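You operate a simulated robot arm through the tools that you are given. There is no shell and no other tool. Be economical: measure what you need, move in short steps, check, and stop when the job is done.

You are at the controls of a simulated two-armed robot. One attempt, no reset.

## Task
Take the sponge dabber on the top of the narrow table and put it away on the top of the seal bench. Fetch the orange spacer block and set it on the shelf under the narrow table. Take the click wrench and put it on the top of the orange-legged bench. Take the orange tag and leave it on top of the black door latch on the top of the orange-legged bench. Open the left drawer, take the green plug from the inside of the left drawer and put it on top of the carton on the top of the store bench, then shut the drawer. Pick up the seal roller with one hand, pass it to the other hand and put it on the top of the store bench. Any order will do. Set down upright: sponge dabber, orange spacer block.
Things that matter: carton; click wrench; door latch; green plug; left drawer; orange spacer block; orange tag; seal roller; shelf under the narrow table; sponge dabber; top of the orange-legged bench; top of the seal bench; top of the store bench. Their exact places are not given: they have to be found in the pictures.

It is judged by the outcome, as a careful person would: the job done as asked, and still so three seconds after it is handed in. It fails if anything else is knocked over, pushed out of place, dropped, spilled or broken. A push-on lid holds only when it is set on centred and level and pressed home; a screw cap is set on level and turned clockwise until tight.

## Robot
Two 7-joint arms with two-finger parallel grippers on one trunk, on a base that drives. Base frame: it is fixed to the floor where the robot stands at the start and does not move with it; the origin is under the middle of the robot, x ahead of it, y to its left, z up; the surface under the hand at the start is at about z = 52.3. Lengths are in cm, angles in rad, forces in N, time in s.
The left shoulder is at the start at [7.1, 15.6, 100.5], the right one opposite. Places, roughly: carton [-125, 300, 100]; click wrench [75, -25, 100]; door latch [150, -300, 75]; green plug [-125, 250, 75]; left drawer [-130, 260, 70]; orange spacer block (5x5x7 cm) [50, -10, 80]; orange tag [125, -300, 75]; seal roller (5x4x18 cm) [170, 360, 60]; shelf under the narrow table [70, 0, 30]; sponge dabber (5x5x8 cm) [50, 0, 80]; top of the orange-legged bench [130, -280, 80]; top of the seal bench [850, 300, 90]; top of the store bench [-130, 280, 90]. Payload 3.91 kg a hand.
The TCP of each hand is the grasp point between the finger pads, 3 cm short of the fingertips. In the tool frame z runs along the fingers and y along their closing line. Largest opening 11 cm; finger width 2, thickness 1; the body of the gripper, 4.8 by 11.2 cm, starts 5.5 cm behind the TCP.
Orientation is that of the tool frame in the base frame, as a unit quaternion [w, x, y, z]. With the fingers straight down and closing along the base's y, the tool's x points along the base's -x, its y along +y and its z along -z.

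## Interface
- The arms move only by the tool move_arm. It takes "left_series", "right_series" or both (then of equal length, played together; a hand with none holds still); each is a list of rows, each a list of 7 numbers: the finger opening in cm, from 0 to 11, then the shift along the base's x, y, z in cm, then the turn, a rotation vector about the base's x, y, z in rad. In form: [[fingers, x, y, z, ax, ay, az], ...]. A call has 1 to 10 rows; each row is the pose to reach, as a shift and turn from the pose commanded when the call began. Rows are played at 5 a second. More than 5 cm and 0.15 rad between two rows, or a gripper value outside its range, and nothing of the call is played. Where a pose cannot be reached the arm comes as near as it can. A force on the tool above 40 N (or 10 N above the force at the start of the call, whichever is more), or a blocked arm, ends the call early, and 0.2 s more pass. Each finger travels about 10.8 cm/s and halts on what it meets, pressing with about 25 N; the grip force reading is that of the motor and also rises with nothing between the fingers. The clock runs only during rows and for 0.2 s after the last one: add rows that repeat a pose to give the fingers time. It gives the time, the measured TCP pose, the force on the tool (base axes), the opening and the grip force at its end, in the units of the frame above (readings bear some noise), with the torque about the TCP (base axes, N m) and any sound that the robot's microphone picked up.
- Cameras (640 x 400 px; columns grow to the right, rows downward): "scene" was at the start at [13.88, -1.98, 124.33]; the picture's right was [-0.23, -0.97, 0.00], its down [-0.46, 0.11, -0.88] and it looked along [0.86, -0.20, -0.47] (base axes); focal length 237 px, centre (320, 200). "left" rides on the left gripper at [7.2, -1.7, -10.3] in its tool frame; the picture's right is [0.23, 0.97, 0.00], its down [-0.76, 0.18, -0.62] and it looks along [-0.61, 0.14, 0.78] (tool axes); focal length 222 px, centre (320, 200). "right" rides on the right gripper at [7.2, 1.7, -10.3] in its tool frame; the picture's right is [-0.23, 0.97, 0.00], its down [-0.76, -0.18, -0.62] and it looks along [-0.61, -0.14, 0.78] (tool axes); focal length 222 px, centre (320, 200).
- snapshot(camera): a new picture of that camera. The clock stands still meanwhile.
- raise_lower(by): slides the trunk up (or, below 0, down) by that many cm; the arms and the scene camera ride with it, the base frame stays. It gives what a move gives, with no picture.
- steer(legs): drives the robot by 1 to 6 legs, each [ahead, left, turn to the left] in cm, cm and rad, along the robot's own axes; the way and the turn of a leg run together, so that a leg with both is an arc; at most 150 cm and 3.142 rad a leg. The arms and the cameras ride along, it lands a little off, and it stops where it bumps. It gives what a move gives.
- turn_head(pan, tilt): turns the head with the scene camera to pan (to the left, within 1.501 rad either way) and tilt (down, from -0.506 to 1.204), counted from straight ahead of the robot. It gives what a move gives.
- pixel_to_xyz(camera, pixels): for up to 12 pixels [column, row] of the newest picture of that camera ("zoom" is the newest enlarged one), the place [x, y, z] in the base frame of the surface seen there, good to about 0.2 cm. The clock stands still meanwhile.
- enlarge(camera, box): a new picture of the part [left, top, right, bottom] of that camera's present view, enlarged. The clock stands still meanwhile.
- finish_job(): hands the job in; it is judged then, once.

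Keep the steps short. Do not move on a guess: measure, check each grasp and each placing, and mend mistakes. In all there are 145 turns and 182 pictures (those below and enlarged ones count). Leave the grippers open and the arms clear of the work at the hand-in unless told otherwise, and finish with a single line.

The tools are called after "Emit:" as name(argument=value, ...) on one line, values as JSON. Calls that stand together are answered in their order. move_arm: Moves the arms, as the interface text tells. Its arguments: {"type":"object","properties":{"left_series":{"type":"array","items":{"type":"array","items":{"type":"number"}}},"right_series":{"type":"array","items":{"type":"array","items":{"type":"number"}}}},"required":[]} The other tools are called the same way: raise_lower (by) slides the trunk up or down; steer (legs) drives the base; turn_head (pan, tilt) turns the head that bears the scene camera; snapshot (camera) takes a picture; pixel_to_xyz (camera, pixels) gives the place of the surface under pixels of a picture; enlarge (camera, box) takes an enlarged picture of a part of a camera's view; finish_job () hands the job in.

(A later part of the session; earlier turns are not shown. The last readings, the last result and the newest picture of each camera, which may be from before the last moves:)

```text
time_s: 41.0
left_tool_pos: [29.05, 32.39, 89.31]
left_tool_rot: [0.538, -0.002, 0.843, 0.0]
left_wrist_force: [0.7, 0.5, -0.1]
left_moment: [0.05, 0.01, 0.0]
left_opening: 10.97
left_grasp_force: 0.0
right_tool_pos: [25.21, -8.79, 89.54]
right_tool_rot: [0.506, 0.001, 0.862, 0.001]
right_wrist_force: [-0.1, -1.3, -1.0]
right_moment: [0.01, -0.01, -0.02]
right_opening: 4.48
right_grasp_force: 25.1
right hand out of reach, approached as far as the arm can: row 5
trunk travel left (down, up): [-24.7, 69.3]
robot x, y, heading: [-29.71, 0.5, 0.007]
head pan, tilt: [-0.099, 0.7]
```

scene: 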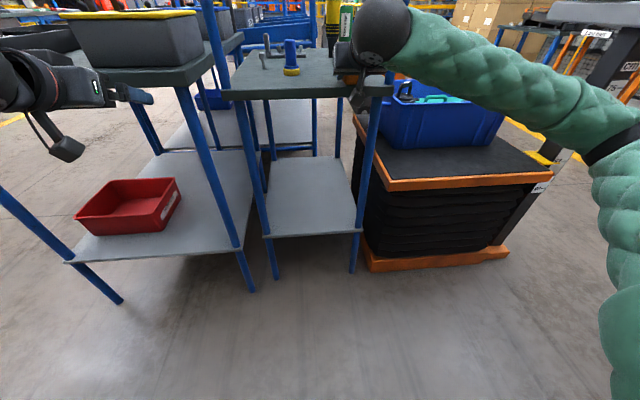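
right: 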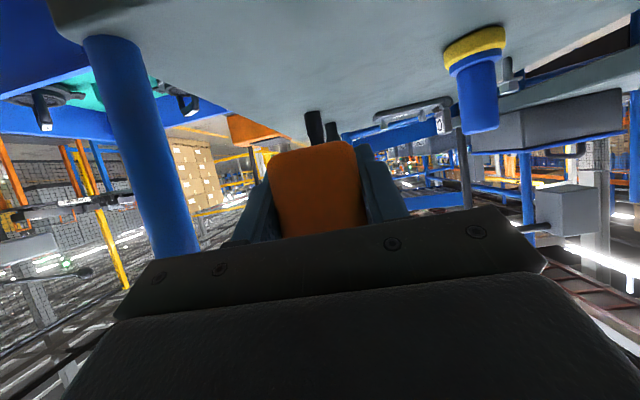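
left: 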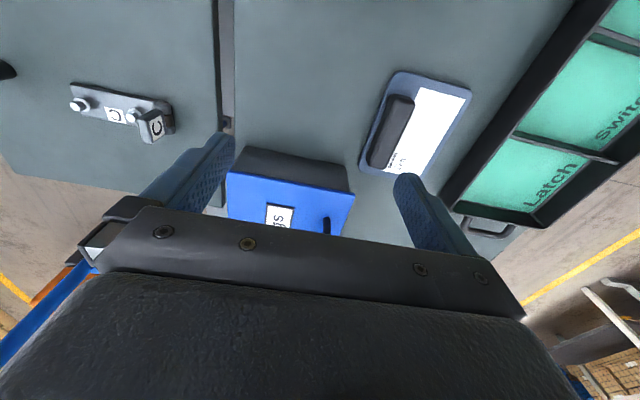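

Hand is clear of the table (x≈25, edge at ≈40). Lowering the trunk 24.5.

Emit:
raise_lower(by=-24.5)

Emit:
move_arm(right_series=[[3.5, 0, 0.5, -4, 0, 0, 0], [3.5, 0, 1, -8, 0, 0, 0], [3.5, 0, 1.5, -12, 0, 0, 0], [3.5, 0, 2, -16, 0, 0, 0], [3.5, 0, 2.5, -20, 0, 0, 0], [3.5, 0, 3, -24, 0, 0, 0]])

Emit:
snapshot(camera="scene")

Emit:
snapshot(camera="right")

```text
time_s: 43.6
left_tool_pos: [29.03, 32.28, 64.8]
left_tool_rot: [0.537, -0.003, 0.843, 0.001]
left_wrist_force: [-0.6, 0.1, 0.5]
left_moment: [-0.01, -0.03, -0.04]
left_opening: 11.02
left_grasp_force: 0.1
right_tool_pos: [25.35, -8.78, 65.09]
right_tool_rot: [0.507, 0.0, 0.862, 0.002]
right_wrist_force: [-0.8, 0.0, -1.4]
right_moment: [0.01, 0.0, -0.03]
right_opening: 4.45
right_grasp_force: 25.1
trunk travel left (down, up): [-0.2, 93.8]
robot x, y, heading: [-29.9, 0.21, 0.003]
head pan, tilt: [-0.099, 0.7]
```

```text
time_s: 45.0
left_tool_pos: [29.01, 32.29, 64.88]
left_tool_rot: [0.537, -0.002, 0.844, 0.0]
left_wrist_force: [-1.0, 0.8, 0.5]
left_moment: [-0.02, 0.01, 0.01]
left_opening: 11.02
left_grasp_force: 0.0
right_tool_pos: [27.7, -4.37, 40.31]
right_tool_rot: [0.506, 0.0, 0.863, 0.002]
right_wrist_force: [-0.4, -0.5, -1.0]
right_moment: [-0.02, 0.0, 0.03]
right_opening: 4.48
right_grasp_force: 25.3
right hand out of reach, approached as far as the arm can: row 1, 2, 3, 4, 5, 6
trunk travel left (down, up): [-0.2, 93.8]
robot x, y, heading: [-29.56, -0.17, 0.005]
head pan, tilt: [-0.099, 0.7]
```

```text
150 pictures are left
```

scene: 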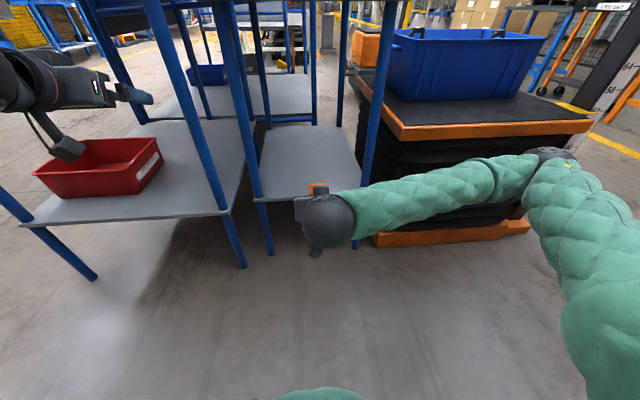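

```text
149 pictures are left
```

right: 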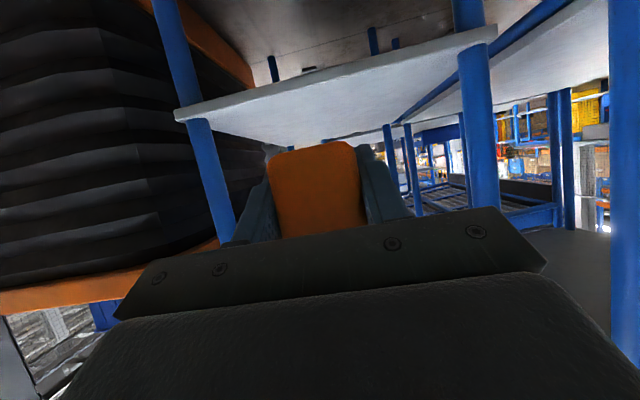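

Clear entry above the shelf. Advance to x≈52 at z≈40.

Emit:
move_arm(right_series=[[3.5, 4, 0, 0, 0, 0, 0], [3.5, 8, 0, 0, 0, 0, 0], [3.5, 12, 0, 0, 0, 0, 0], [3.5, 16, 0, 0, 0, 0, 0], [3.5, 20, 0, 0, 0, 0, 0], [3.5, 24, 0, 0, 0, 0, 0], [3.5, 24, 0, 0, 0, 0, 0]])

Emit:
snapshot(camera="scene")

Emit:
snapshot(camera="right")

```text
time_s: 46.6
left_tool_pos: [29.07, 32.23, 64.78]
left_tool_rot: [0.537, -0.002, 0.843, 0.0]
left_wrist_force: [0.3, -0.1, -0.6]
left_moment: [0.05, -0.01, -0.02]
left_opening: 11.01
left_grasp_force: 0.0
right_tool_pos: [52.04, -4.24, 40.61]
right_tool_rot: [0.506, -0.001, 0.863, 0.003]
right_wrist_force: [0.4, 0.8, -1.5]
right_moment: [0.01, 0.0, -0.01]
right_opening: 4.46
right_grasp_force: 24.5
trunk travel left (down, up): [-0.2, 93.8]
robot x, y, heading: [-30.04, 0.18, -0.0]
head pan, tilt: [-0.099, 0.7]
```

```text
148 pictures are left
```

scene: 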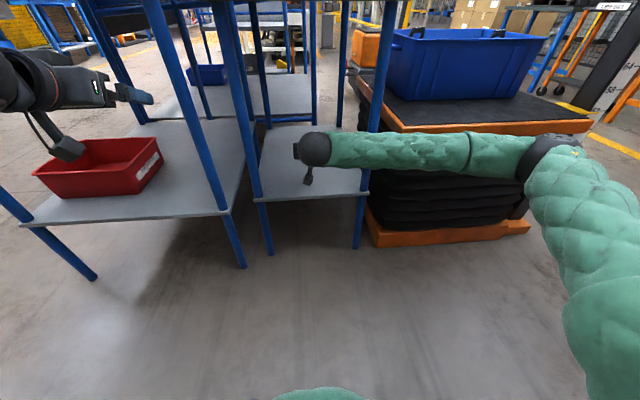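

```text
147 pictures are left
```

right: 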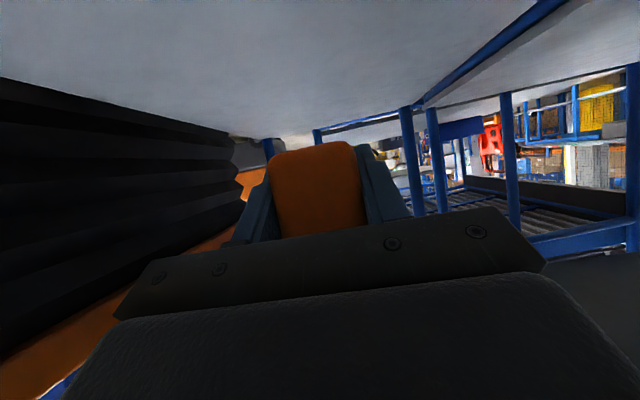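

Emit:
pixel_to_xyz(camera="scene", pixels=[[290, 196], [330, 193], [290, 190], [308, 176], [308, 184], [300, 153], [340, 185], [265, 190]])

Emit:
enlarge(camera="scene", box=[250, 110, 400, 220])

```text
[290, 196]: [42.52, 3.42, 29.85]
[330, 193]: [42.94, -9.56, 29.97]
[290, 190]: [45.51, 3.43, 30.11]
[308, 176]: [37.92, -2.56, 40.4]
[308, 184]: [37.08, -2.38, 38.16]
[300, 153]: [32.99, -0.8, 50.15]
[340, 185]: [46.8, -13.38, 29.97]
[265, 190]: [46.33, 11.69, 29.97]
```

```text
3.64 times, centred on (325, 165) of scene
```

zoom: 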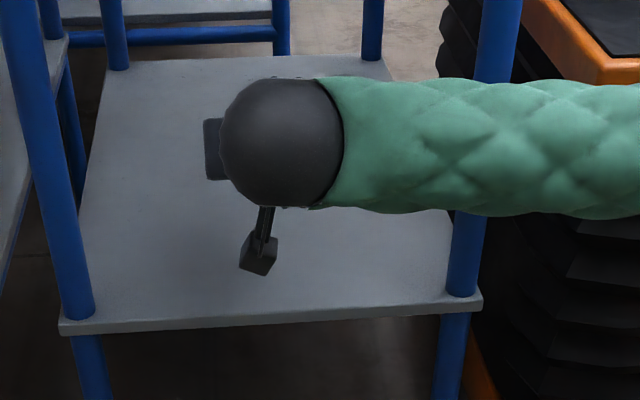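

The camera housing (x≈37–40) stays in front of the shelf edge (42.4). Lower 7.5, then feel for contact.

Emit:
move_arm(right_series=[[3.5, 0, 0, -3, 0, 0, 0], [3.5, 0, 0, -5.5, 0, 0, 0], [3.5, 0, 0, -7, 0, 0, 0], [3.5, 0, 0, -7.6, 0, 0, 0], [3.5, 0, 0, -8, 0, 0, 0], [3.5, 0, 0, -8.3, 0, 0, 0]])

Emit:
snapshot(camera="right")

```text
time_s: 48.0
left_tool_pos: [29.1, 32.3, 64.87]
left_tool_rot: [0.537, -0.002, 0.844, 0.0]
left_wrist_force: [0.7, 0.1, -0.3]
left_moment: [-0.02, -0.02, -0.02]
left_opening: 10.99
left_grasp_force: 0.1
right_tool_pos: [51.98, -4.19, 32.35]
right_tool_rot: [0.506, 0.0, 0.863, 0.002]
right_wrist_force: [-1.8, -1.1, 4.0]
right_moment: [-0.12, -0.05, -0.07]
right_opening: 4.45
right_grasp_force: 24.5
trunk travel left (down, up): [-0.2, 93.8]
robot x, y, heading: [-30.0, 0.18, 0.003]
head pan, tilt: [-0.099, 0.7]
```

```text
145 pictures are left
```

right: 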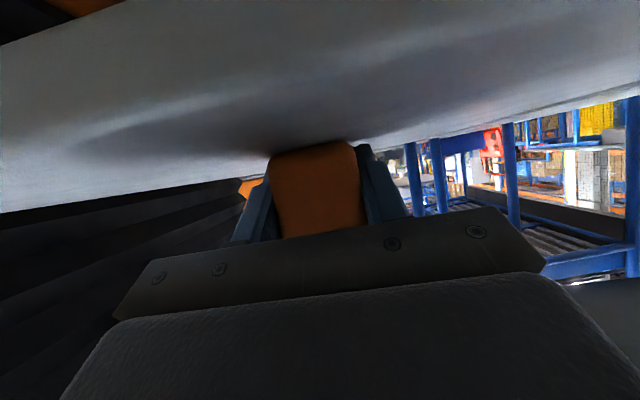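

Contact (4 N, z 32.35). Release, widen gently, and back out along -x.

Emit:
move_arm(right_series=[[4.8, 0, 0, 0, 0, 0, 0], [5.5, 0, 0, 0, 0, 0, 0], [7, 0, 0, 0, 0, 0, 0], [8.5, 0, 0, 0.3, 0, 0, 0], [8.5, 0, 0, 0.3, 0, 0, 0]])

Emit:
move_arm(right_series=[[8.5, -3, 0, 0.6, 0, 0, 0], [8.5, -6, 0, 1, 0, 0, 0], [8.5, -10, 0, 1, 0, 0, 0], [8.5, -14, 0, 1, 0, 0, 0], [8.5, -18, 0, 1, 0, 0, 0], [8.5, -22, 0, 1, 0, 0, 0]])

Emit:
enlarge(camera="scene", box=[230, 100, 400, 220])

```text
time_s: 49.2
left_tool_pos: [29.01, 32.4, 64.86]
left_tool_rot: [0.538, -0.003, 0.843, 0.0]
left_wrist_force: [-0.1, -0.3, 0.3]
left_moment: [-0.01, 0.02, 0.04]
left_opening: 10.99
left_grasp_force: 0.1
right_tool_pos: [51.94, -4.26, 32.57]
right_tool_rot: [0.506, -0.001, 0.862, 0.003]
right_wrist_force: [1.0, -0.3, -0.1]
right_moment: [0.0, -0.01, -0.02]
right_opening: 8.49
right_grasp_force: 0.0
trunk travel left (down, up): [-0.2, 93.8]
robot x, y, heading: [-30.06, 0.48, 0.003]
head pan, tilt: [-0.099, 0.7]
```

```text
time_s: 50.6
left_tool_pos: [28.97, 32.25, 64.86]
left_tool_rot: [0.537, -0.002, 0.843, 0.0]
left_wrist_force: [-0.2, 0.8, -0.5]
left_moment: [0.03, 0.03, -0.01]
left_opening: 10.99
left_grasp_force: 0.0
right_tool_pos: [29.56, -4.05, 33.52]
right_tool_rot: [0.506, -0.001, 0.863, 0.003]
right_wrist_force: [0.4, 0.4, 0.0]
right_moment: [0.01, -0.01, -0.01]
right_opening: 8.51
right_grasp_force: 0.2
trunk travel left (down, up): [-0.2, 93.8]
robot x, y, heading: [-29.98, 0.16, 0.006]
head pan, tilt: [-0.099, 0.7]
```

```text
3.33 times, centred on (315, 160) of scene
```

zoom: 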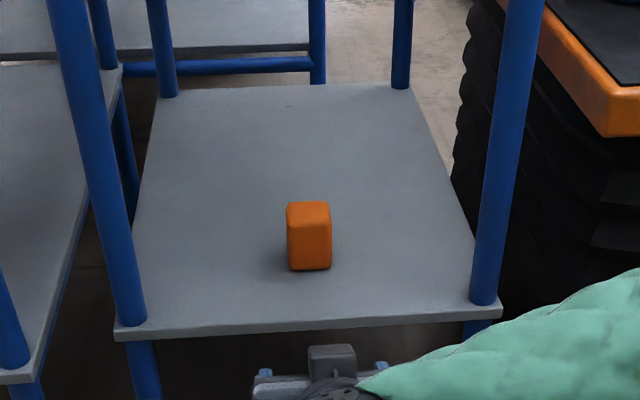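

The orange block stands upright on the shelf. Next the trunk goes up 25, then the left hand comes to the front of the dabber while the right hand moves aside.

Emit:
raise_lower(by=25)

Emit:
move_arm(left_series=[[10, -0.4, -4, -0.4, 0, 0.01, 0], [9, -0.8, -8, -0.9, 0, 0.02, 0], [8, -1.2, -12, -1.3, 0, 0.03, 0], [7, -1.5, -16, -1.8, 0, 0.05, 0], [7, -2, -20, -2.2, 0, 0.06, 0], [7, -2.4, -24, -2.7, 0, 0.07, 0], [7, -2.8, -28, -3.1, 0, 0.08, 0], [7, -3, -31.6, -3.6, 0, 0.087, 0]], right_series=[[8.5, 0, -3, 0, 0, 0, 0], [8.5, 0, -6, 0, 0, 0, 0], [8.5, 0, -9, 0, 0, 0, 0], [8.5, 0, -12, 0, 0, 0, 0], [8.5, 0, -15, 0, 0, 0, 0], [8.5, 0, -18, 0, 0, 0, 0], [8.5, 0, -20, 0, 0, 0, 0], [8.5, 0, -20, 0, 0, 0, 0]])

Emit:
snapshot(camera="left")

Emit:
snapshot(camera="scene")

```text
time_s: 53.1
left_tool_pos: [29.06, 32.3, 89.79]
left_tool_rot: [0.537, -0.002, 0.843, 0.0]
left_wrist_force: [1.1, 0.2, -0.3]
left_moment: [-0.03, 0.0, 0.01]
left_opening: 10.98
left_grasp_force: 0.0
right_tool_pos: [29.72, -4.25, 58.4]
right_tool_rot: [0.506, 0.0, 0.863, 0.001]
right_wrist_force: [0.7, 0.6, -0.5]
right_moment: [0.01, 0.01, 0.01]
right_opening: 8.49
right_grasp_force: 0.0
trunk travel left (down, up): [-25.2, 68.8]
robot x, y, heading: [-29.69, -0.07, 0.005]
head pan, tilt: [-0.099, 0.7]
```

```text
time_s: 54.9
left_tool_pos: [25.91, 0.6, 86.24]
left_tool_rot: [0.5, -0.004, 0.866, 0.001]
left_wrist_force: [-0.2, 0.5, -0.1]
left_moment: [0.0, -0.01, 0.01]
left_opening: 7.04
left_grasp_force: 0.1
left hand out of reach, approached as far as the arm can: row 1, 2, 3, 4, 5
right_tool_pos: [31.96, -22.64, 61.13]
right_tool_rot: [0.494, 0.003, 0.869, -0.004]
right_wrist_force: [-1.1, -0.5, -0.1]
right_moment: [0.02, 0.01, -0.01]
right_opening: 8.49
right_grasp_force: 0.2
right hand out of reach, approached as far as the arm can: row 4, 5, 6, 7, 8
trunk travel left (down, up): [-25.2, 68.8]
robot x, y, heading: [-29.29, 0.44, 0.008]
head pan, tilt: [-0.099, 0.7]
```

```text
143 pictures are left
```

left: 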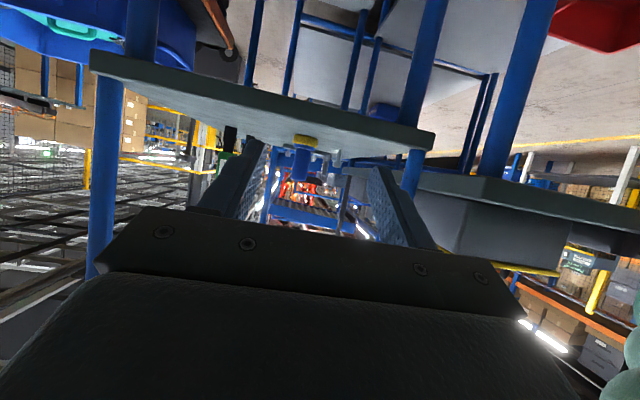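

```text
142 pictures are left
```

scene: 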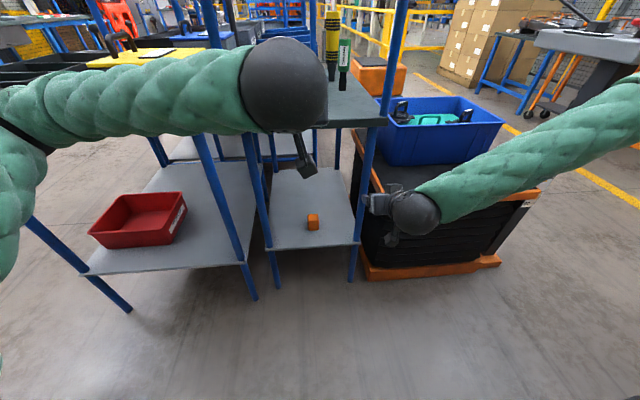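

Advance the left hand 20 cm toward the dabber at z 86, then check alignment.

Emit:
move_arm(left_series=[[7, 4, 0, 0, 0, 0, 0], [7, 8, 0, 0, 0, 0, 0], [7, 12, 0, 0, 0, 0, 0], [7, 16, 0, 0, 0, 0, 0], [7, 19.5, 0, 0, 0, 0, 0], [7, 19.5, 0, 0, 0, 0, 0]])

Emit:
snapshot(camera="left")

```text
time_s: 56.3
left_tool_pos: [45.42, 0.77, 86.15]
left_tool_rot: [0.5, -0.003, 0.866, 0.001]
left_wrist_force: [0.3, 0.0, -0.2]
left_moment: [0.03, -0.02, 0.01]
left_opening: 6.98
left_grasp_force: 0.2
right_tool_pos: [31.92, -22.51, 61.06]
right_tool_rot: [0.494, 0.003, 0.87, -0.003]
right_wrist_force: [0.2, 0.4, -0.4]
right_moment: [-0.03, 0.0, -0.04]
right_opening: 8.5
right_grasp_force: 0.1
trunk travel left (down, up): [-25.2, 68.8]
robot x, y, heading: [-29.49, 0.49, 0.006]
head pan, tilt: [-0.099, 0.7]
```

```text
141 pictures are left
```

left: 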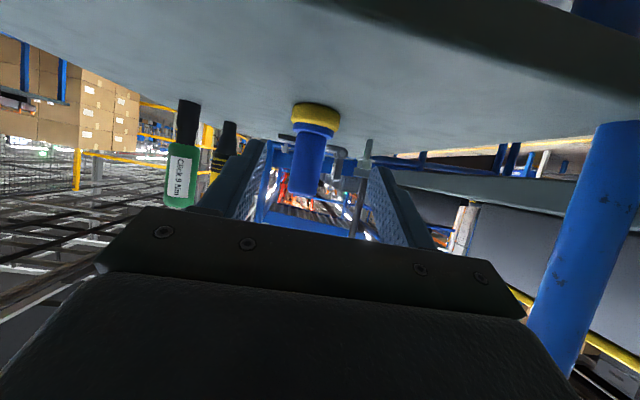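

Emit:
pixel_to_xyz(camera="left", pixels=[[293, 175], [308, 175], [322, 172], [308, 150], [315, 115], [262, 155], [376, 180], [180, 175], [187, 125]])

```text
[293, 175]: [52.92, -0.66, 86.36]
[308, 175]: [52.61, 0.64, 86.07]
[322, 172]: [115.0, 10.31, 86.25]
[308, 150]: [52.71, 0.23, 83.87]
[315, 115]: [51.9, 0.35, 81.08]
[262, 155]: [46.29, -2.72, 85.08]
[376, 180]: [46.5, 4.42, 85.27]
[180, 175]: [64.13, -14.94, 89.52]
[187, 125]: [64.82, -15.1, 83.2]
```

Dabber axis ≈(53.8,0.4). Shift -0.45 in y, +8.2 in x, and close.

Emit:
move_arm(left_series=[[7, 0, -0.45, 0, 0, 0, 0], [7, 3, -0.45, 0, 0, 0, 0], [7, 6, -0.45, 0, 0, 0, 0], [7, 8.2, -0.45, 0, 0, 0, 0], [7, 8.2, -0.45, 0, 0, 0, 0], [4, 8.2, -0.45, 0, 0, 0, 0], [2, 8.2, -0.45, 0, 0, 0, 0], [1.2, 8.2, -0.45, 0, 0, 0, 0], [1.2, 8.2, -0.45, 0, 0, 0, 0]])

Emit:
snapshot(camera="left")

```text
time_s: 58.3
left_tool_pos: [53.35, -0.76, 86.31]
left_tool_rot: [0.501, 0.003, 0.865, 0.001]
left_wrist_force: [-0.3, -2.8, 18.7]
left_moment: [-0.28, -0.16, -0.02]
left_opening: 2.7
left_grasp_force: 25.0
right_tool_pos: [31.79, -22.84, 61.18]
right_tool_rot: [0.494, 0.006, 0.869, -0.003]
right_wrist_force: [-0.4, 0.3, -0.5]
right_moment: [0.01, -0.03, 0.02]
right_opening: 8.49
right_grasp_force: 0.1
trunk travel left (down, up): [-25.2, 68.8]
robot x, y, heading: [-30.08, 0.15, 0.002]
head pan, tilt: [-0.099, 0.7]
```

```text
140 pictures are left
```

left: 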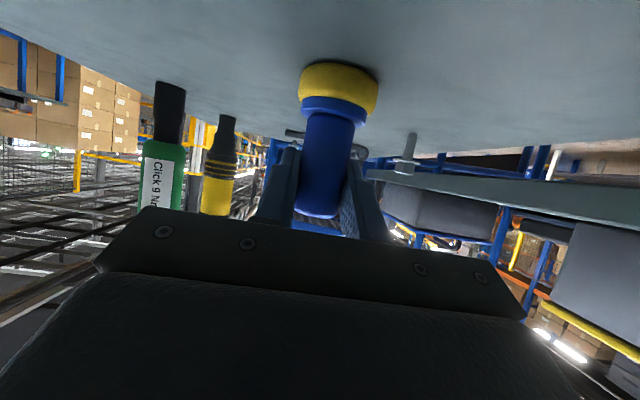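

Gripped (2.7 cm), but the force reads 19 N upward, so something is pressing. I'll lift a little and check.

Emit:
move_arm(left_series=[[1.2, 0, 0, 0.5, 0, 0, 0], [1.2, 0, 0, 1, 0, 0, 0], [1.2, 0, 0, 1.5, 0, 0, 0]])

Emit:
snapshot(camera="left")

Emit:
snapshot(camera="scene")

```text
time_s: 59.1
left_tool_pos: [53.65, 0.1, 87.32]
left_tool_rot: [0.498, -0.002, 0.867, 0.004]
left_wrist_force: [-0.6, 0.0, -0.8]
left_moment: [-0.02, -0.01, 0.01]
left_opening: 2.7
left_grasp_force: 24.5
right_tool_pos: [32.0, -22.59, 61.01]
right_tool_rot: [0.495, 0.004, 0.869, -0.003]
right_wrist_force: [-0.6, 0.5, -0.1]
right_moment: [-0.01, 0.02, -0.02]
right_opening: 8.48
right_grasp_force: 0.0
trunk travel left (down, up): [-25.2, 68.8]
robot x, y, heading: [-29.96, 0.02, 0.008]
head pan, tilt: [-0.099, 0.7]
```

```text
139 pictures are left
```

left: 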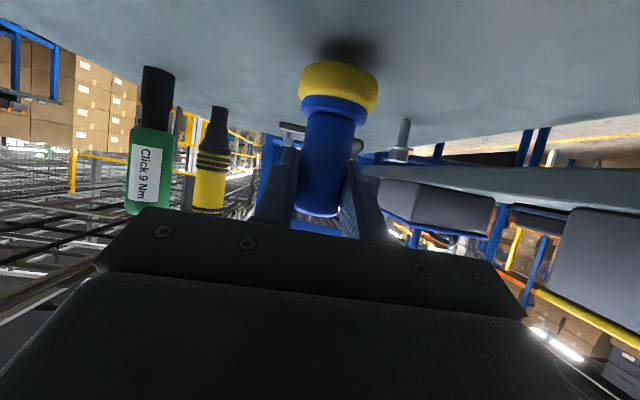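

```text
138 pictures are left
```

scene: 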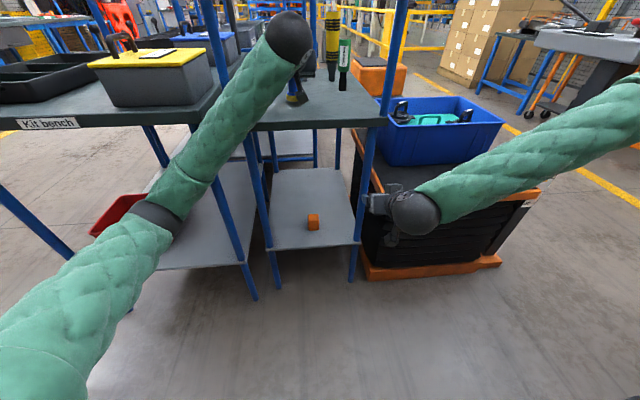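

Dabber lifted and held. The elbow has dropped and the forearm is near the left post, so I'll retract straight back slowly.

Emit:
move_arm(left_series=[[1.2, -1, 0, 1, 0, 0, 0], [1.2, -4, 0, 2, 0, 0, 0], [1.2, -8, 0, 2, 0, 0, 0], [1.2, -12, 0, 2, 0, 0, 0], [1.2, -16, 0, 2, 0, 0, 0], [1.2, -20, 0, 2, 0, 0, 0], [1.2, -24, 0, 2, 0, 0, 0]])

Emit:
snapshot(camera="scene")

Emit:
snapshot(camera="left")

```text
time_s: 60.7
left_tool_pos: [29.88, 0.03, 89.61]
left_tool_rot: [0.5, -0.002, 0.866, 0.0]
left_wrist_force: [-0.1, 0.1, 1.0]
left_moment: [0.01, -0.04, 0.0]
left_opening: 2.65
left_grasp_force: 25.1
right_tool_pos: [31.96, -22.54, 61.12]
right_tool_rot: [0.493, 0.003, 0.87, -0.004]
right_wrist_force: [0.1, 0.8, -0.3]
right_moment: [-0.01, -0.01, 0.02]
right_opening: 8.49
right_grasp_force: 0.0
trunk travel left (down, up): [-25.2, 68.8]
robot x, y, heading: [-29.84, -0.05, 0.007]
head pan, tilt: [-0.099, 0.7]
```

```text
137 pictures are left
```

scene: 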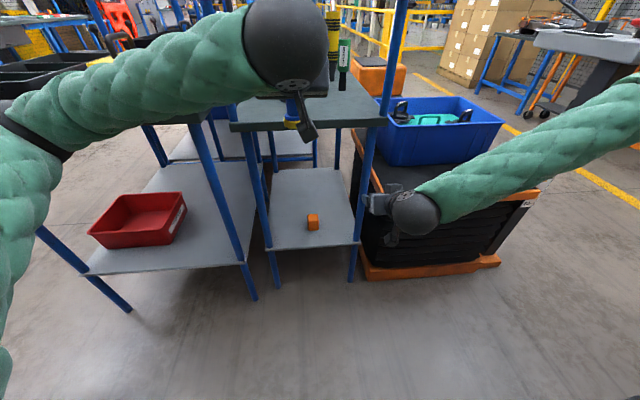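

```text
136 pictures are left
```

left: 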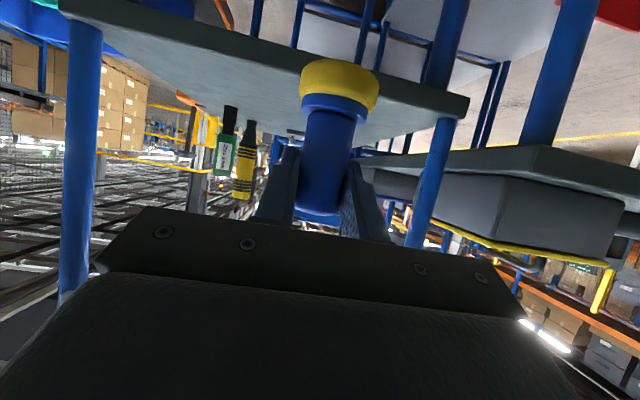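

Dabber secure. I'll swing the left hand out left, then reposition the base back 10 and left 13 for the wrench.

Emit:
move_arm(left_series=[[1.2, -0.5, 4, 0, 0, 0, 0], [1.2, -1, 8, 0, 0, 0, 0], [1.2, -1, 12, 0, 0, 0, 0], [1.2, -1, 16, 0, 0, 0, 0], [1.2, -1, 20, 0, 0, 0, 0], [1.2, -1, 24, 0, 0, 0, 0], [1.2, -1, 28, 0, 0, 0, 0], [1.2, -1, 32, 0, 0, 0, 0]])

Emit:
steer(legs=[[-10, 13, 0]])

```text
time_s: 62.5
left_tool_pos: [28.9, 32.26, 89.87]
left_tool_rot: [0.501, -0.002, 0.866, 0.0]
left_wrist_force: [0.5, 0.4, -0.8]
left_moment: [0.02, 0.01, -0.02]
left_opening: 2.69
left_grasp_force: 24.6
right_tool_pos: [31.87, -22.64, 61.12]
right_tool_rot: [0.494, 0.004, 0.869, -0.004]
right_wrist_force: [-0.3, 0.2, 0.5]
right_moment: [-0.01, 0.0, -0.04]
right_opening: 8.51
right_grasp_force: 0.1
trunk travel left (down, up): [-25.2, 68.8]
robot x, y, heading: [-29.94, 0.43, 0.005]
head pan, tilt: [-0.099, 0.7]
```

```text
time_s: 64.0
left_tool_pos: [18.65, 45.47, 89.75]
left_tool_rot: [0.501, -0.003, 0.865, 0.001]
left_wrist_force: [0.1, 0.9, -0.4]
left_moment: [0.0, 0.02, -0.01]
left_opening: 2.67
left_grasp_force: 25.5
right_tool_pos: [21.75, -9.53, 61.25]
right_tool_rot: [0.495, 0.002, 0.869, -0.004]
right_wrist_force: [-0.4, 0.6, 0.7]
right_moment: [-0.03, 0.01, -0.01]
right_opening: 8.48
right_grasp_force: 0.0
trunk travel left (down, up): [-25.2, 68.8]
robot x, y, heading: [-39.97, 13.27, 0.006]
head pan, tilt: [-0.099, 0.7]
```

Now raise the right hand, turning it 30° right and to a 15° pitch, in front of the table opening.

Emit:
move_arm(right_series=[[8, 0, 1.5, 4, -0.0078, -0.0293, -0.0578], [7.5, 0, 3, 8, -0.0157, -0.0586, -0.1156], [7, 0.5, 4.5, 12, -0.0235, -0.0879, -0.1733], [7, 1.5, 6, 16, -0.0314, -0.1172, -0.2311], [7, 3, 7.5, 20, -0.0392, -0.1466, -0.2889], [7, 5, 9, 24, -0.0471, -0.1759, -0.3467], [7, 8, 10.5, 27, -0.0549, -0.2052, -0.4044], [7, 11, 12, 29.5, -0.0628, -0.2345, -0.4622], [7, 14.4, 13.5, 30.6, -0.0706, -0.2638, -0.52]])

Emit:
snapshot(camera="right")

Emit:
turn_head(pan=-0.3, tilt=0.5)

Emit:
snapshot(camera="scene")

```text
time_s: 66.0
left_tool_pos: [18.71, 45.25, 89.8]
left_tool_rot: [0.501, -0.003, 0.866, 0.001]
left_wrist_force: [-0.1, -1.2, -0.1]
left_moment: [0.0, 0.01, 0.01]
left_opening: 2.66
left_grasp_force: 24.8
right_tool_pos: [36.2, 3.94, 91.8]
right_tool_rot: [0.585, 0.208, 0.767, -0.16]
right_wrist_force: [0.9, 0.0, -0.5]
right_moment: [0.0, -0.03, -0.02]
right_opening: 6.99
right_grasp_force: 0.1
right hand out of reach, approached as far as the arm can: row 1, 2
trunk travel left (down, up): [-25.2, 68.8]
robot x, y, heading: [-40.08, 12.82, 0.006]
head pan, tilt: [-0.099, 0.7]
```

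```text
135 pictures are left
```

right: 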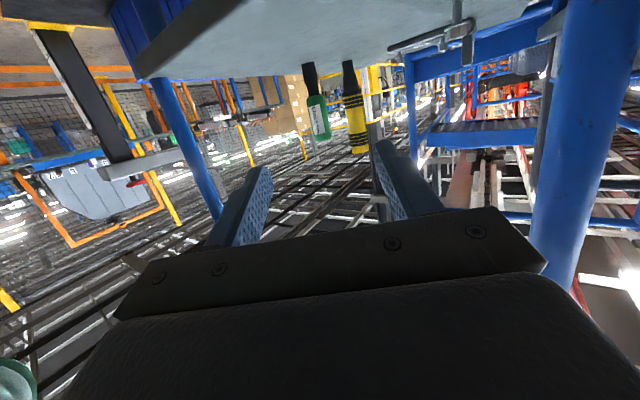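

```text
time_s: 66.7
left_tool_pos: [18.71, 45.24, 89.74]
left_tool_rot: [0.5, -0.003, 0.866, 0.001]
left_wrist_force: [0.6, 1.0, -1.6]
left_moment: [-0.01, -0.01, -0.03]
left_opening: 2.71
left_grasp_force: 24.9
right_tool_pos: [36.22, 3.93, 91.91]
right_tool_rot: [0.585, 0.208, 0.767, -0.161]
right_wrist_force: [0.4, 0.0, -0.1]
right_moment: [0.02, -0.01, -0.01]
right_opening: 7.0
right_grasp_force: 0.1
trunk travel left (down, up): [-25.2, 68.8]
robot x, y, heading: [-40.17, 13.2, 0.013]
head pan, tilt: [-0.3, 0.499]
```

```text
134 pictures are left
```

scene: 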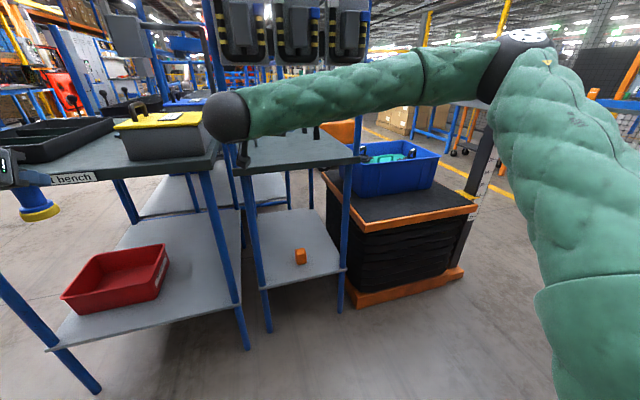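

The forearm has room as the hand goes in. I'll move to a point 9 cm short of the wrench.

Emit:
move_arm(right_series=[[7, 3.4, -2.4, -1, 0, 0, 0], [7, 6.8, -4.8, -2, 0, 0, 0], [7, 10.2, -7.3, -2.9, 0, 0, 0], [7, 13.6, -9.7, -2.9, 0, 0, 0], [7, 17, -12.1, -2.9, 0, 0, 0], [7, 20.5, -14.6, -2.9, 0, 0, 0], [7, 20.5, -14.6, -2.9, 0, 0, 0]])

Emit:
snapshot(camera="right")

Emit:
snapshot(camera="scene")

```text
time_s: 68.3
left_tool_pos: [18.69, 45.24, 89.78]
left_tool_rot: [0.5, -0.004, 0.866, 0.001]
left_wrist_force: [0.7, -0.1, -0.3]
left_moment: [-0.01, 0.02, -0.02]
left_opening: 2.72
left_grasp_force: 24.7
right_tool_pos: [56.78, -10.63, 89.07]
right_tool_rot: [0.585, 0.208, 0.767, -0.16]
right_wrist_force: [-0.9, -0.3, 0.0]
right_moment: [0.02, -0.03, -0.02]
right_opening: 7.02
right_grasp_force: 0.1
trunk travel left (down, up): [-25.2, 68.8]
robot x, y, heading: [-39.93, 12.69, 0.008]
head pan, tilt: [-0.3, 0.499]
```

```text
133 pictures are left
```

right: 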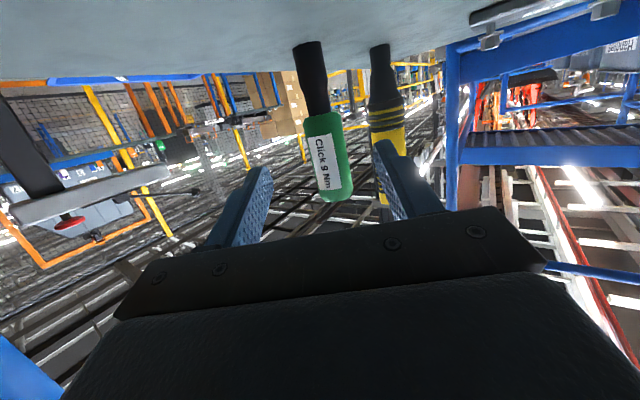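

```text
132 pictures are left
```

scene: 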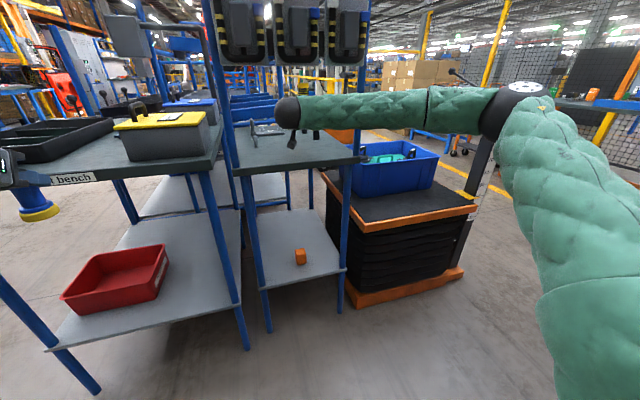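

Forearm passes near the right post; I'll measure it and the wrench.

Emit:
pixel_to_xyz(camera="scene", pixels=[[352, 110], [375, 110], [420, 108], [460, 105], [290, 112], [315, 110], [345, 180], [360, 60]])

Emit:
pixel_to_xyz(camera="right", pixels=[[308, 150], [325, 150], [345, 145], [330, 190], [312, 65], [255, 190], [390, 175], [385, 70], [390, 120]])

```text
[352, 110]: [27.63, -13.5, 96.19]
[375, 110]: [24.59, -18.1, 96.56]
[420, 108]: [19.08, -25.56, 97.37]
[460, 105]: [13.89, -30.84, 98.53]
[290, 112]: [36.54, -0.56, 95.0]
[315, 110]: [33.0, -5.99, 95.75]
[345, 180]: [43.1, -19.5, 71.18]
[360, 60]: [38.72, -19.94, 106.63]
```

```text
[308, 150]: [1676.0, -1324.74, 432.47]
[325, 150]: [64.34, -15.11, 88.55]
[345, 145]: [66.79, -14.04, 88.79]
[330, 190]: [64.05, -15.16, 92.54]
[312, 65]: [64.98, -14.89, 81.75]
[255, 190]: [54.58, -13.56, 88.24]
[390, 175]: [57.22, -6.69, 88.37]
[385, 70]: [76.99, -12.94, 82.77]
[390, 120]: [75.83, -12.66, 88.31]
```

The forearm's rear would get close to the right post. I'll shift the base 4 back and 10 left, then bring the hand back with the arm, so it comes in straighter.

Emit:
steer(legs=[[-4, 10, 0]])

Emit:
move_arm(right_series=[[7, 1.6, -4, 0, 0, 0, 0], [7, 3, -7.5, 0, 0, 0, 0], [7, 4, -10.4, 0, 0, 0, 0], [7, 4, -10.4, 0, 0, 0, 0]])

Emit:
snapshot(camera="scene")

Emit:
snapshot(camera="right")

```text
time_s: 69.5
left_tool_pos: [14.6, 55.54, 89.83]
left_tool_rot: [0.501, -0.004, 0.865, 0.001]
left_wrist_force: [0.1, -0.1, -0.3]
left_moment: [0.01, 0.0, -0.02]
left_opening: 2.71
left_grasp_force: 24.8
right_tool_pos: [52.63, -0.28, 89.13]
right_tool_rot: [0.586, 0.207, 0.767, -0.159]
right_wrist_force: [0.5, 0.4, 0.7]
right_moment: [-0.03, -0.01, -0.04]
right_opening: 7.01
right_grasp_force: 0.1
trunk travel left (down, up): [-25.2, 68.8]
robot x, y, heading: [-44.16, 23.14, 0.008]
head pan, tilt: [-0.3, 0.499]
```

```text
time_s: 70.5
left_tool_pos: [14.67, 55.33, 89.77]
left_tool_rot: [0.5, -0.004, 0.866, 0.001]
left_wrist_force: [0.3, -0.1, -0.3]
left_moment: [-0.01, -0.01, 0.0]
left_opening: 2.7
left_grasp_force: 25.0
right_tool_pos: [56.47, -10.79, 89.08]
right_tool_rot: [0.585, 0.207, 0.768, -0.159]
right_wrist_force: [-0.4, -0.2, 0.1]
right_moment: [-0.01, 0.02, -0.02]
right_opening: 6.98
right_grasp_force: 0.1
trunk travel left (down, up): [-25.2, 68.8]
robot x, y, heading: [-44.46, 22.89, 0.008]
head pan, tilt: [-0.3, 0.499]
```

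```text
131 pictures are left
```

scene: 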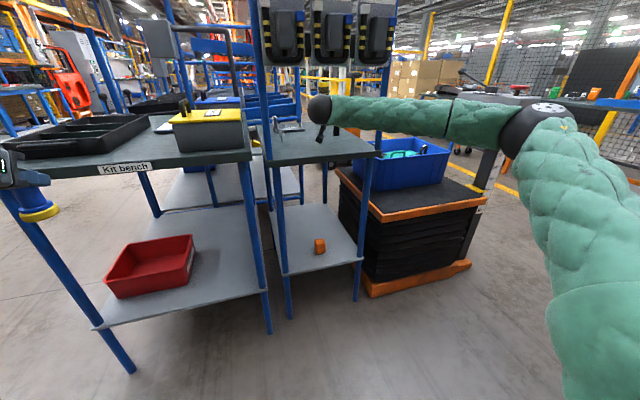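

```text
130 pictures are left
```

right: 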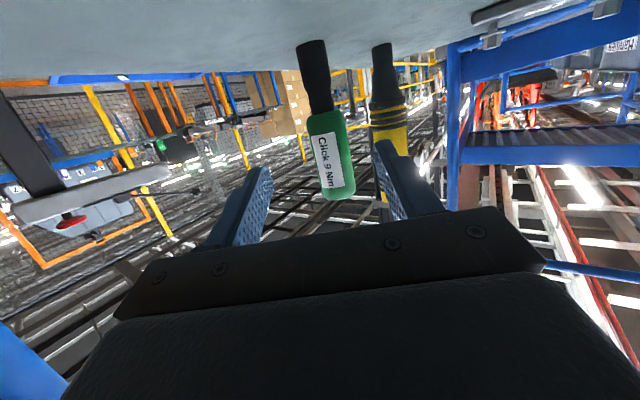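

Emit:
pixel_to_xyz(camera="scene", pixels=[[335, 115], [378, 117], [410, 117], [450, 117], [490, 122], [320, 105]])

```text
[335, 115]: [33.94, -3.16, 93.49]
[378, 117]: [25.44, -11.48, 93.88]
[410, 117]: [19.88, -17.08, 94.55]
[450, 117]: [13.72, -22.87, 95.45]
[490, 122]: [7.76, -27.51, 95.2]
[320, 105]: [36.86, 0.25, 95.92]
```

Clearance to the post should stay ≥3 cm. The wrench axis ≈(65.6,-15.9) lies on the hand's axis. Advance 10 cm along the hand and close.

Emit:
move_arm(right_series=[[7, 2.6, -1.5, 0, 0, 0, 0], [7, 5.2, -3, 0, 0, 0, 0], [7, 7.4, -4.2, 0, 0, 0, 0], [7, 8.8, -5, 0, 0, 0, 0], [7, 8.8, -5, 0, 0, 0, 0]])

Emit:
snapshot(camera="right")

Emit:
snapshot(camera="scene")

```text
time_s: 71.7
left_tool_pos: [14.6, 55.31, 89.95]
left_tool_rot: [0.499, -0.004, 0.866, 0.002]
left_wrist_force: [-0.5, 0.4, -0.2]
left_moment: [0.01, 0.0, 0.0]
left_opening: 2.67
left_grasp_force: 25.5
right_tool_pos: [65.52, -15.85, 89.14]
right_tool_rot: [0.584, 0.209, 0.768, -0.161]
right_wrist_force: [0.4, -0.8, 0.3]
right_moment: [-0.02, 0.0, 0.0]
right_opening: 7.0
right_grasp_force: 0.0
trunk travel left (down, up): [-25.2, 68.8]
robot x, y, heading: [-44.25, 23.51, 0.009]
head pan, tilt: [-0.3, 0.499]
```

```text
129 pictures are left
```

right: 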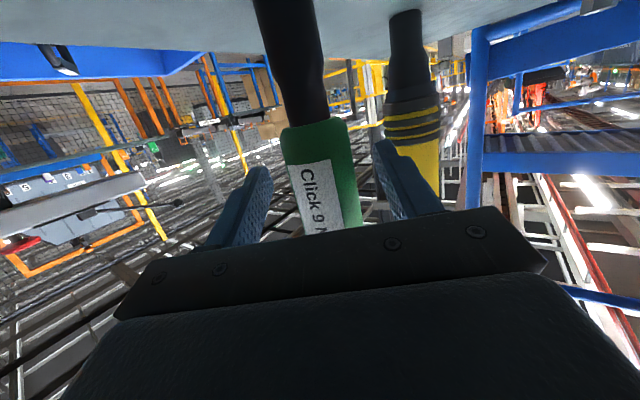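

```text
128 pictures are left
```

scene: 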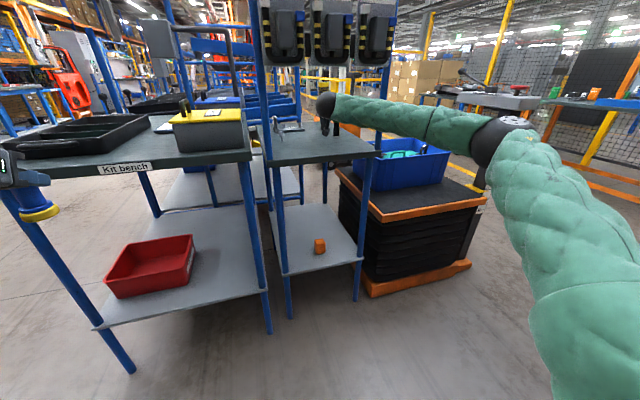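

Wrench is between the fingers with no contact. Close and lift slightly.

Emit:
move_arm(right_series=[[5, 0, 0, 0, 0, 0, 0], [3, 0, 0, 0, 0, 0, 0], [1.5, 0, 0, 0, 0, 0, 0], [1.5, 0, 0, 0, 0, 0, 0], [1.5, 0, 0, 0, 0, 0, 0]])

Emit:
move_arm(right_series=[[1.5, 0, 0, 0.7, 0, 0, 0], [1.5, 0, 0, 1.5, 0, 0, 0], [1.5, 0, 0, 3, 0, 0, 0]])

Emit:
snapshot(camera="right")

```text
time_s: 72.9
left_tool_pos: [14.62, 55.33, 89.7]
left_tool_rot: [0.501, -0.004, 0.866, 0.001]
left_wrist_force: [0.2, 0.2, -0.8]
left_moment: [0.01, 0.02, 0.03]
left_opening: 2.66
left_grasp_force: 25.0
right_tool_pos: [65.65, -15.72, 89.14]
right_tool_rot: [0.585, 0.208, 0.767, -0.16]
right_wrist_force: [0.6, 1.0, -0.1]
right_moment: [0.08, -0.02, -0.01]
right_opening: 3.66
right_grasp_force: 25.5
trunk travel left (down, up): [-25.2, 68.8]
robot x, y, heading: [-43.93, 23.13, 0.011]
head pan, tilt: [-0.3, 0.499]
```

```text
time_s: 73.7
left_tool_pos: [14.56, 55.29, 89.87]
left_tool_rot: [0.5, -0.004, 0.866, 0.001]
left_wrist_force: [-0.5, -0.1, -0.8]
left_moment: [-0.01, -0.01, -0.01]
left_opening: 2.71
left_grasp_force: 25.1
right_tool_pos: [65.41, -15.8, 92.04]
right_tool_rot: [0.585, 0.208, 0.767, -0.16]
right_wrist_force: [0.0, -0.5, -4.3]
right_moment: [0.06, 0.05, 0.03]
right_opening: 3.69
right_grasp_force: 25.5
trunk travel left (down, up): [-25.2, 68.8]
robot x, y, heading: [-43.93, 23.38, 0.009]
head pan, tilt: [-0.3, 0.499]
```

```text
127 pictures are left
```

right: 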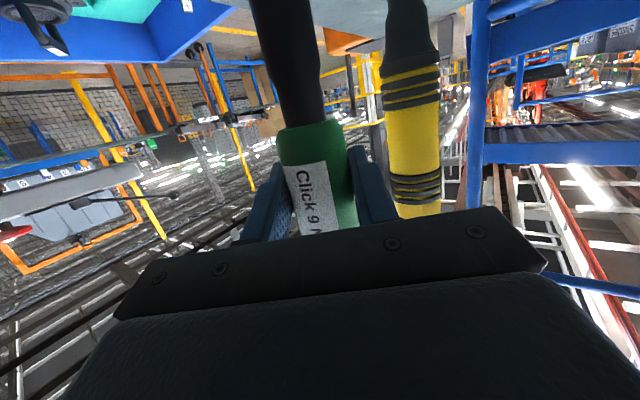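

Wrench lifted (≈4 N). Retract along the hand's axis.

Emit:
move_arm(right_series=[[1.5, -3.4, 2, 0.5, 0, 0, 0], [1.5, -6.8, 4, 1, 0, 0, 0], [1.5, -10.2, 6, 1, 0, 0, 0], [1.5, -13.6, 8, 1, 0, 0, 0], [1.5, -17, 10, 1, 0, 0, 0], [1.5, -20.4, 12, 1, 0, 0, 0], [1.5, -24, 13.5, 1, 0, 0, 0], [1.5, -28, 14.5, 1, 0, 0, 0]])

Emit:
snapshot(camera="right")

Emit:
snapshot(camera="scene")

```text
time_s: 75.5
left_tool_pos: [14.63, 55.41, 89.75]
left_tool_rot: [0.501, -0.004, 0.866, 0.001]
left_wrist_force: [0.2, -0.7, -0.9]
left_moment: [0.0, 0.01, 0.01]
left_opening: 2.68
left_grasp_force: 25.0
right_tool_pos: [37.36, -1.57, 93.27]
right_tool_rot: [0.585, 0.208, 0.768, -0.159]
right_wrist_force: [0.2, 1.5, -2.7]
right_moment: [-0.01, -0.02, -0.04]
right_opening: 3.68
right_grasp_force: 25.5
trunk travel left (down, up): [-25.2, 68.8]
robot x, y, heading: [-44.2, 23.12, 0.003]
head pan, tilt: [-0.3, 0.499]
```

```text
126 pictures are left
```

right: 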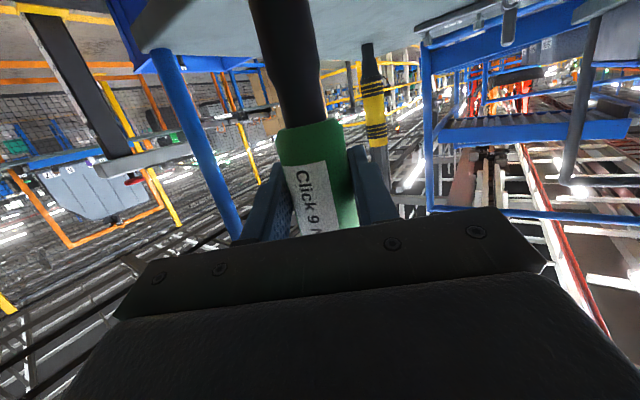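

```text
125 pictures are left
```

scene: 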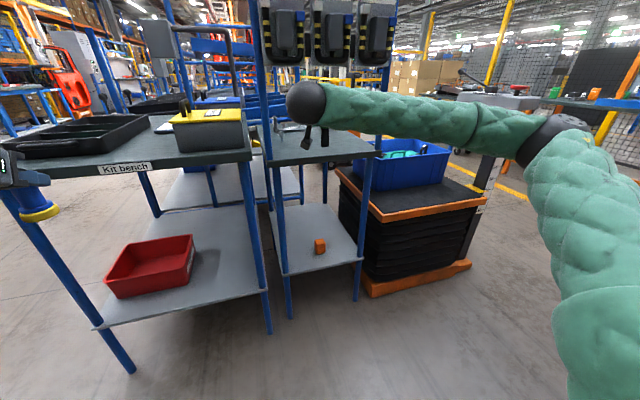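

Both tools held. Pull the right hand in a bit more, then turn to face right (-y) and look at the way to the orange-legged bench.

Emit:
move_arm(right_series=[[1.5, -4, 0, 0, 0, 0, 0], [1.5, -8, -1, 0, 0, 0, 0], [1.5, -12, -2, 0, 0, 0, 0], [1.5, -14, -3, 0, 0, 0, 0]])

Emit:
steer(legs=[[5, 0, 0], [0, 0, -1.57]])

Emit:
turn_head(pan=0.2, tilt=0.4)

Emit:
snapshot(camera="scene")

```text
time_s: 76.5
left_tool_pos: [14.59, 55.36, 89.75]
left_tool_rot: [0.5, -0.004, 0.866, 0.001]
left_wrist_force: [0.5, -0.8, 0.0]
left_moment: [0.0, 0.0, -0.01]
left_opening: 2.65
left_grasp_force: 25.5
right_tool_pos: [23.5, -4.3, 93.17]
right_tool_rot: [0.585, 0.208, 0.767, -0.16]
right_wrist_force: [-0.9, -0.3, -3.6]
right_moment: [0.01, 0.04, -0.02]
right_opening: 3.69
right_grasp_force: 24.6
trunk travel left (down, up): [-25.2, 68.8]
robot x, y, heading: [-44.23, 23.03, 0.009]
head pan, tilt: [-0.3, 0.499]
```

```text
time_s: 79.9
left_tool_pos: [19.02, -9.44, 89.61]
left_tool_rot: [0.439, 0.419, 0.759, -0.238]
left_wrist_force: [-0.3, 1.1, -0.8]
left_moment: [0.03, -0.03, -0.02]
left_opening: 2.68
left_grasp_force: 25.0
right_tool_pos: [-26.94, -48.31, 93.28]
right_tool_rot: [0.435, 0.553, 0.57, -0.424]
right_wrist_force: [0.6, -0.4, -3.5]
right_moment: [0.01, -0.03, 0.02]
right_opening: 3.67
right_grasp_force: 24.6
trunk travel left (down, up): [-25.2, 68.8]
robot x, y, heading: [-39.53, 23.39, -1.016]
head pan, tilt: [-0.3, 0.499]
stopped in leg 2: the robot was blocked; the commanded pose is now the measured one
```

```text
time_s: 80.8
left_tool_pos: [19.01, -9.37, 89.68]
left_tool_rot: [0.439, 0.419, 0.758, -0.239]
left_wrist_force: [-0.3, 0.6, -0.3]
left_moment: [0.01, 0.03, -0.01]
left_opening: 2.65
left_grasp_force: 25.0
right_tool_pos: [-26.89, -48.21, 93.47]
right_tool_rot: [0.435, 0.554, 0.569, -0.425]
right_wrist_force: [0.6, -0.6, -3.5]
right_moment: [0.01, -0.02, -0.01]
right_opening: 3.66
right_grasp_force: 25.9
trunk travel left (down, up): [-25.2, 68.8]
robot x, y, heading: [-39.27, 23.37, -1.017]
head pan, tilt: [0.201, 0.4]
```

```text
124 pictures are left
```

scene: 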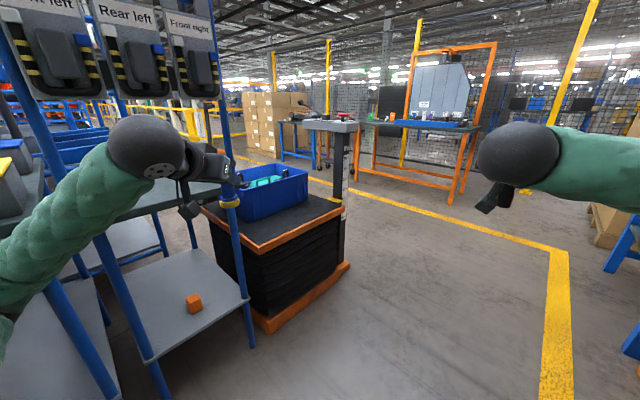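

Rotation stopped: the left arm is probably against the table. I'll look left and right.

Emit:
turn_head(pan=1.1, tilt=0.5)

Emit:
snapshot(camera="scene")

Emit:
turn_head(pan=-1.1, tilt=0.5)

Emit:
snapshot(camera="scene")

```text
time_s: 82.0
left_tool_pos: [19.1, -9.29, 89.75]
left_tool_rot: [0.439, 0.419, 0.758, -0.239]
left_wrist_force: [0.0, 0.4, -0.8]
left_moment: [0.01, 0.02, 0.01]
left_opening: 2.68
left_grasp_force: 24.9
right_tool_pos: [-27.11, -48.23, 93.53]
right_tool_rot: [0.435, 0.554, 0.568, -0.425]
right_wrist_force: [0.5, -0.6, -2.9]
right_moment: [0.03, 0.0, -0.01]
right_opening: 3.63
right_grasp_force: 25.1
trunk travel left (down, up): [-25.2, 68.8]
robot x, y, heading: [-39.15, 23.45, -1.018]
head pan, tilt: [1.1, 0.499]
```

```text
123 pictures are left
```

scene: 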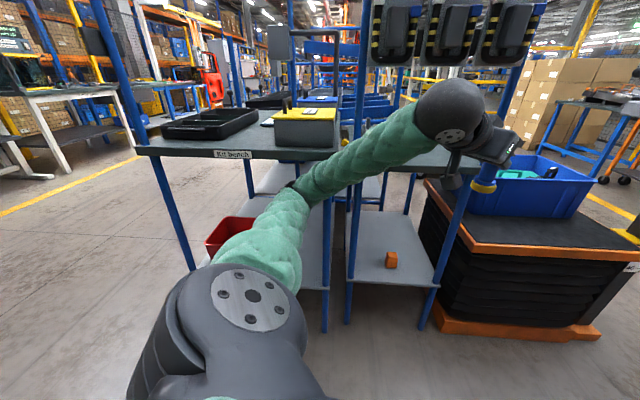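

```text
time_s: 84.1
left_tool_pos: [18.95, -9.3, 89.62]
left_tool_rot: [0.439, 0.419, 0.758, -0.239]
left_wrist_force: [0.2, -0.4, 0.3]
left_moment: [0.01, 0.0, -0.03]
left_opening: 2.64
left_grasp_force: 24.6
right_tool_pos: [-26.99, -48.33, 93.41]
right_tool_rot: [0.435, 0.554, 0.568, -0.425]
right_wrist_force: [0.0, 0.4, -3.2]
right_moment: [-0.02, 0.02, 0.02]
right_opening: 3.67
right_grasp_force: 24.8
trunk travel left (down, up): [-25.2, 68.8]
robot x, y, heading: [-39.06, 23.27, -1.016]
head pan, tilt: [-1.1, 0.499]
```

```text
122 pictures are left
```

scene: 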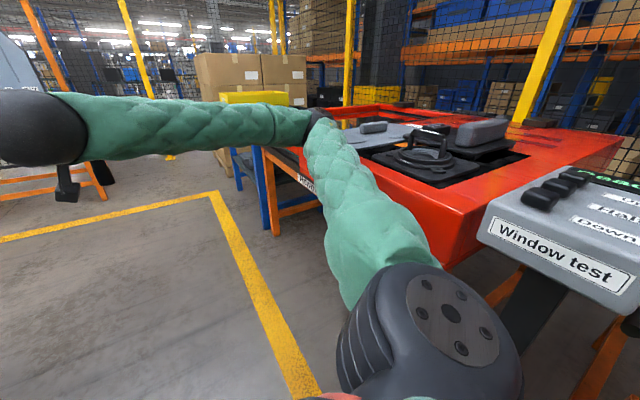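

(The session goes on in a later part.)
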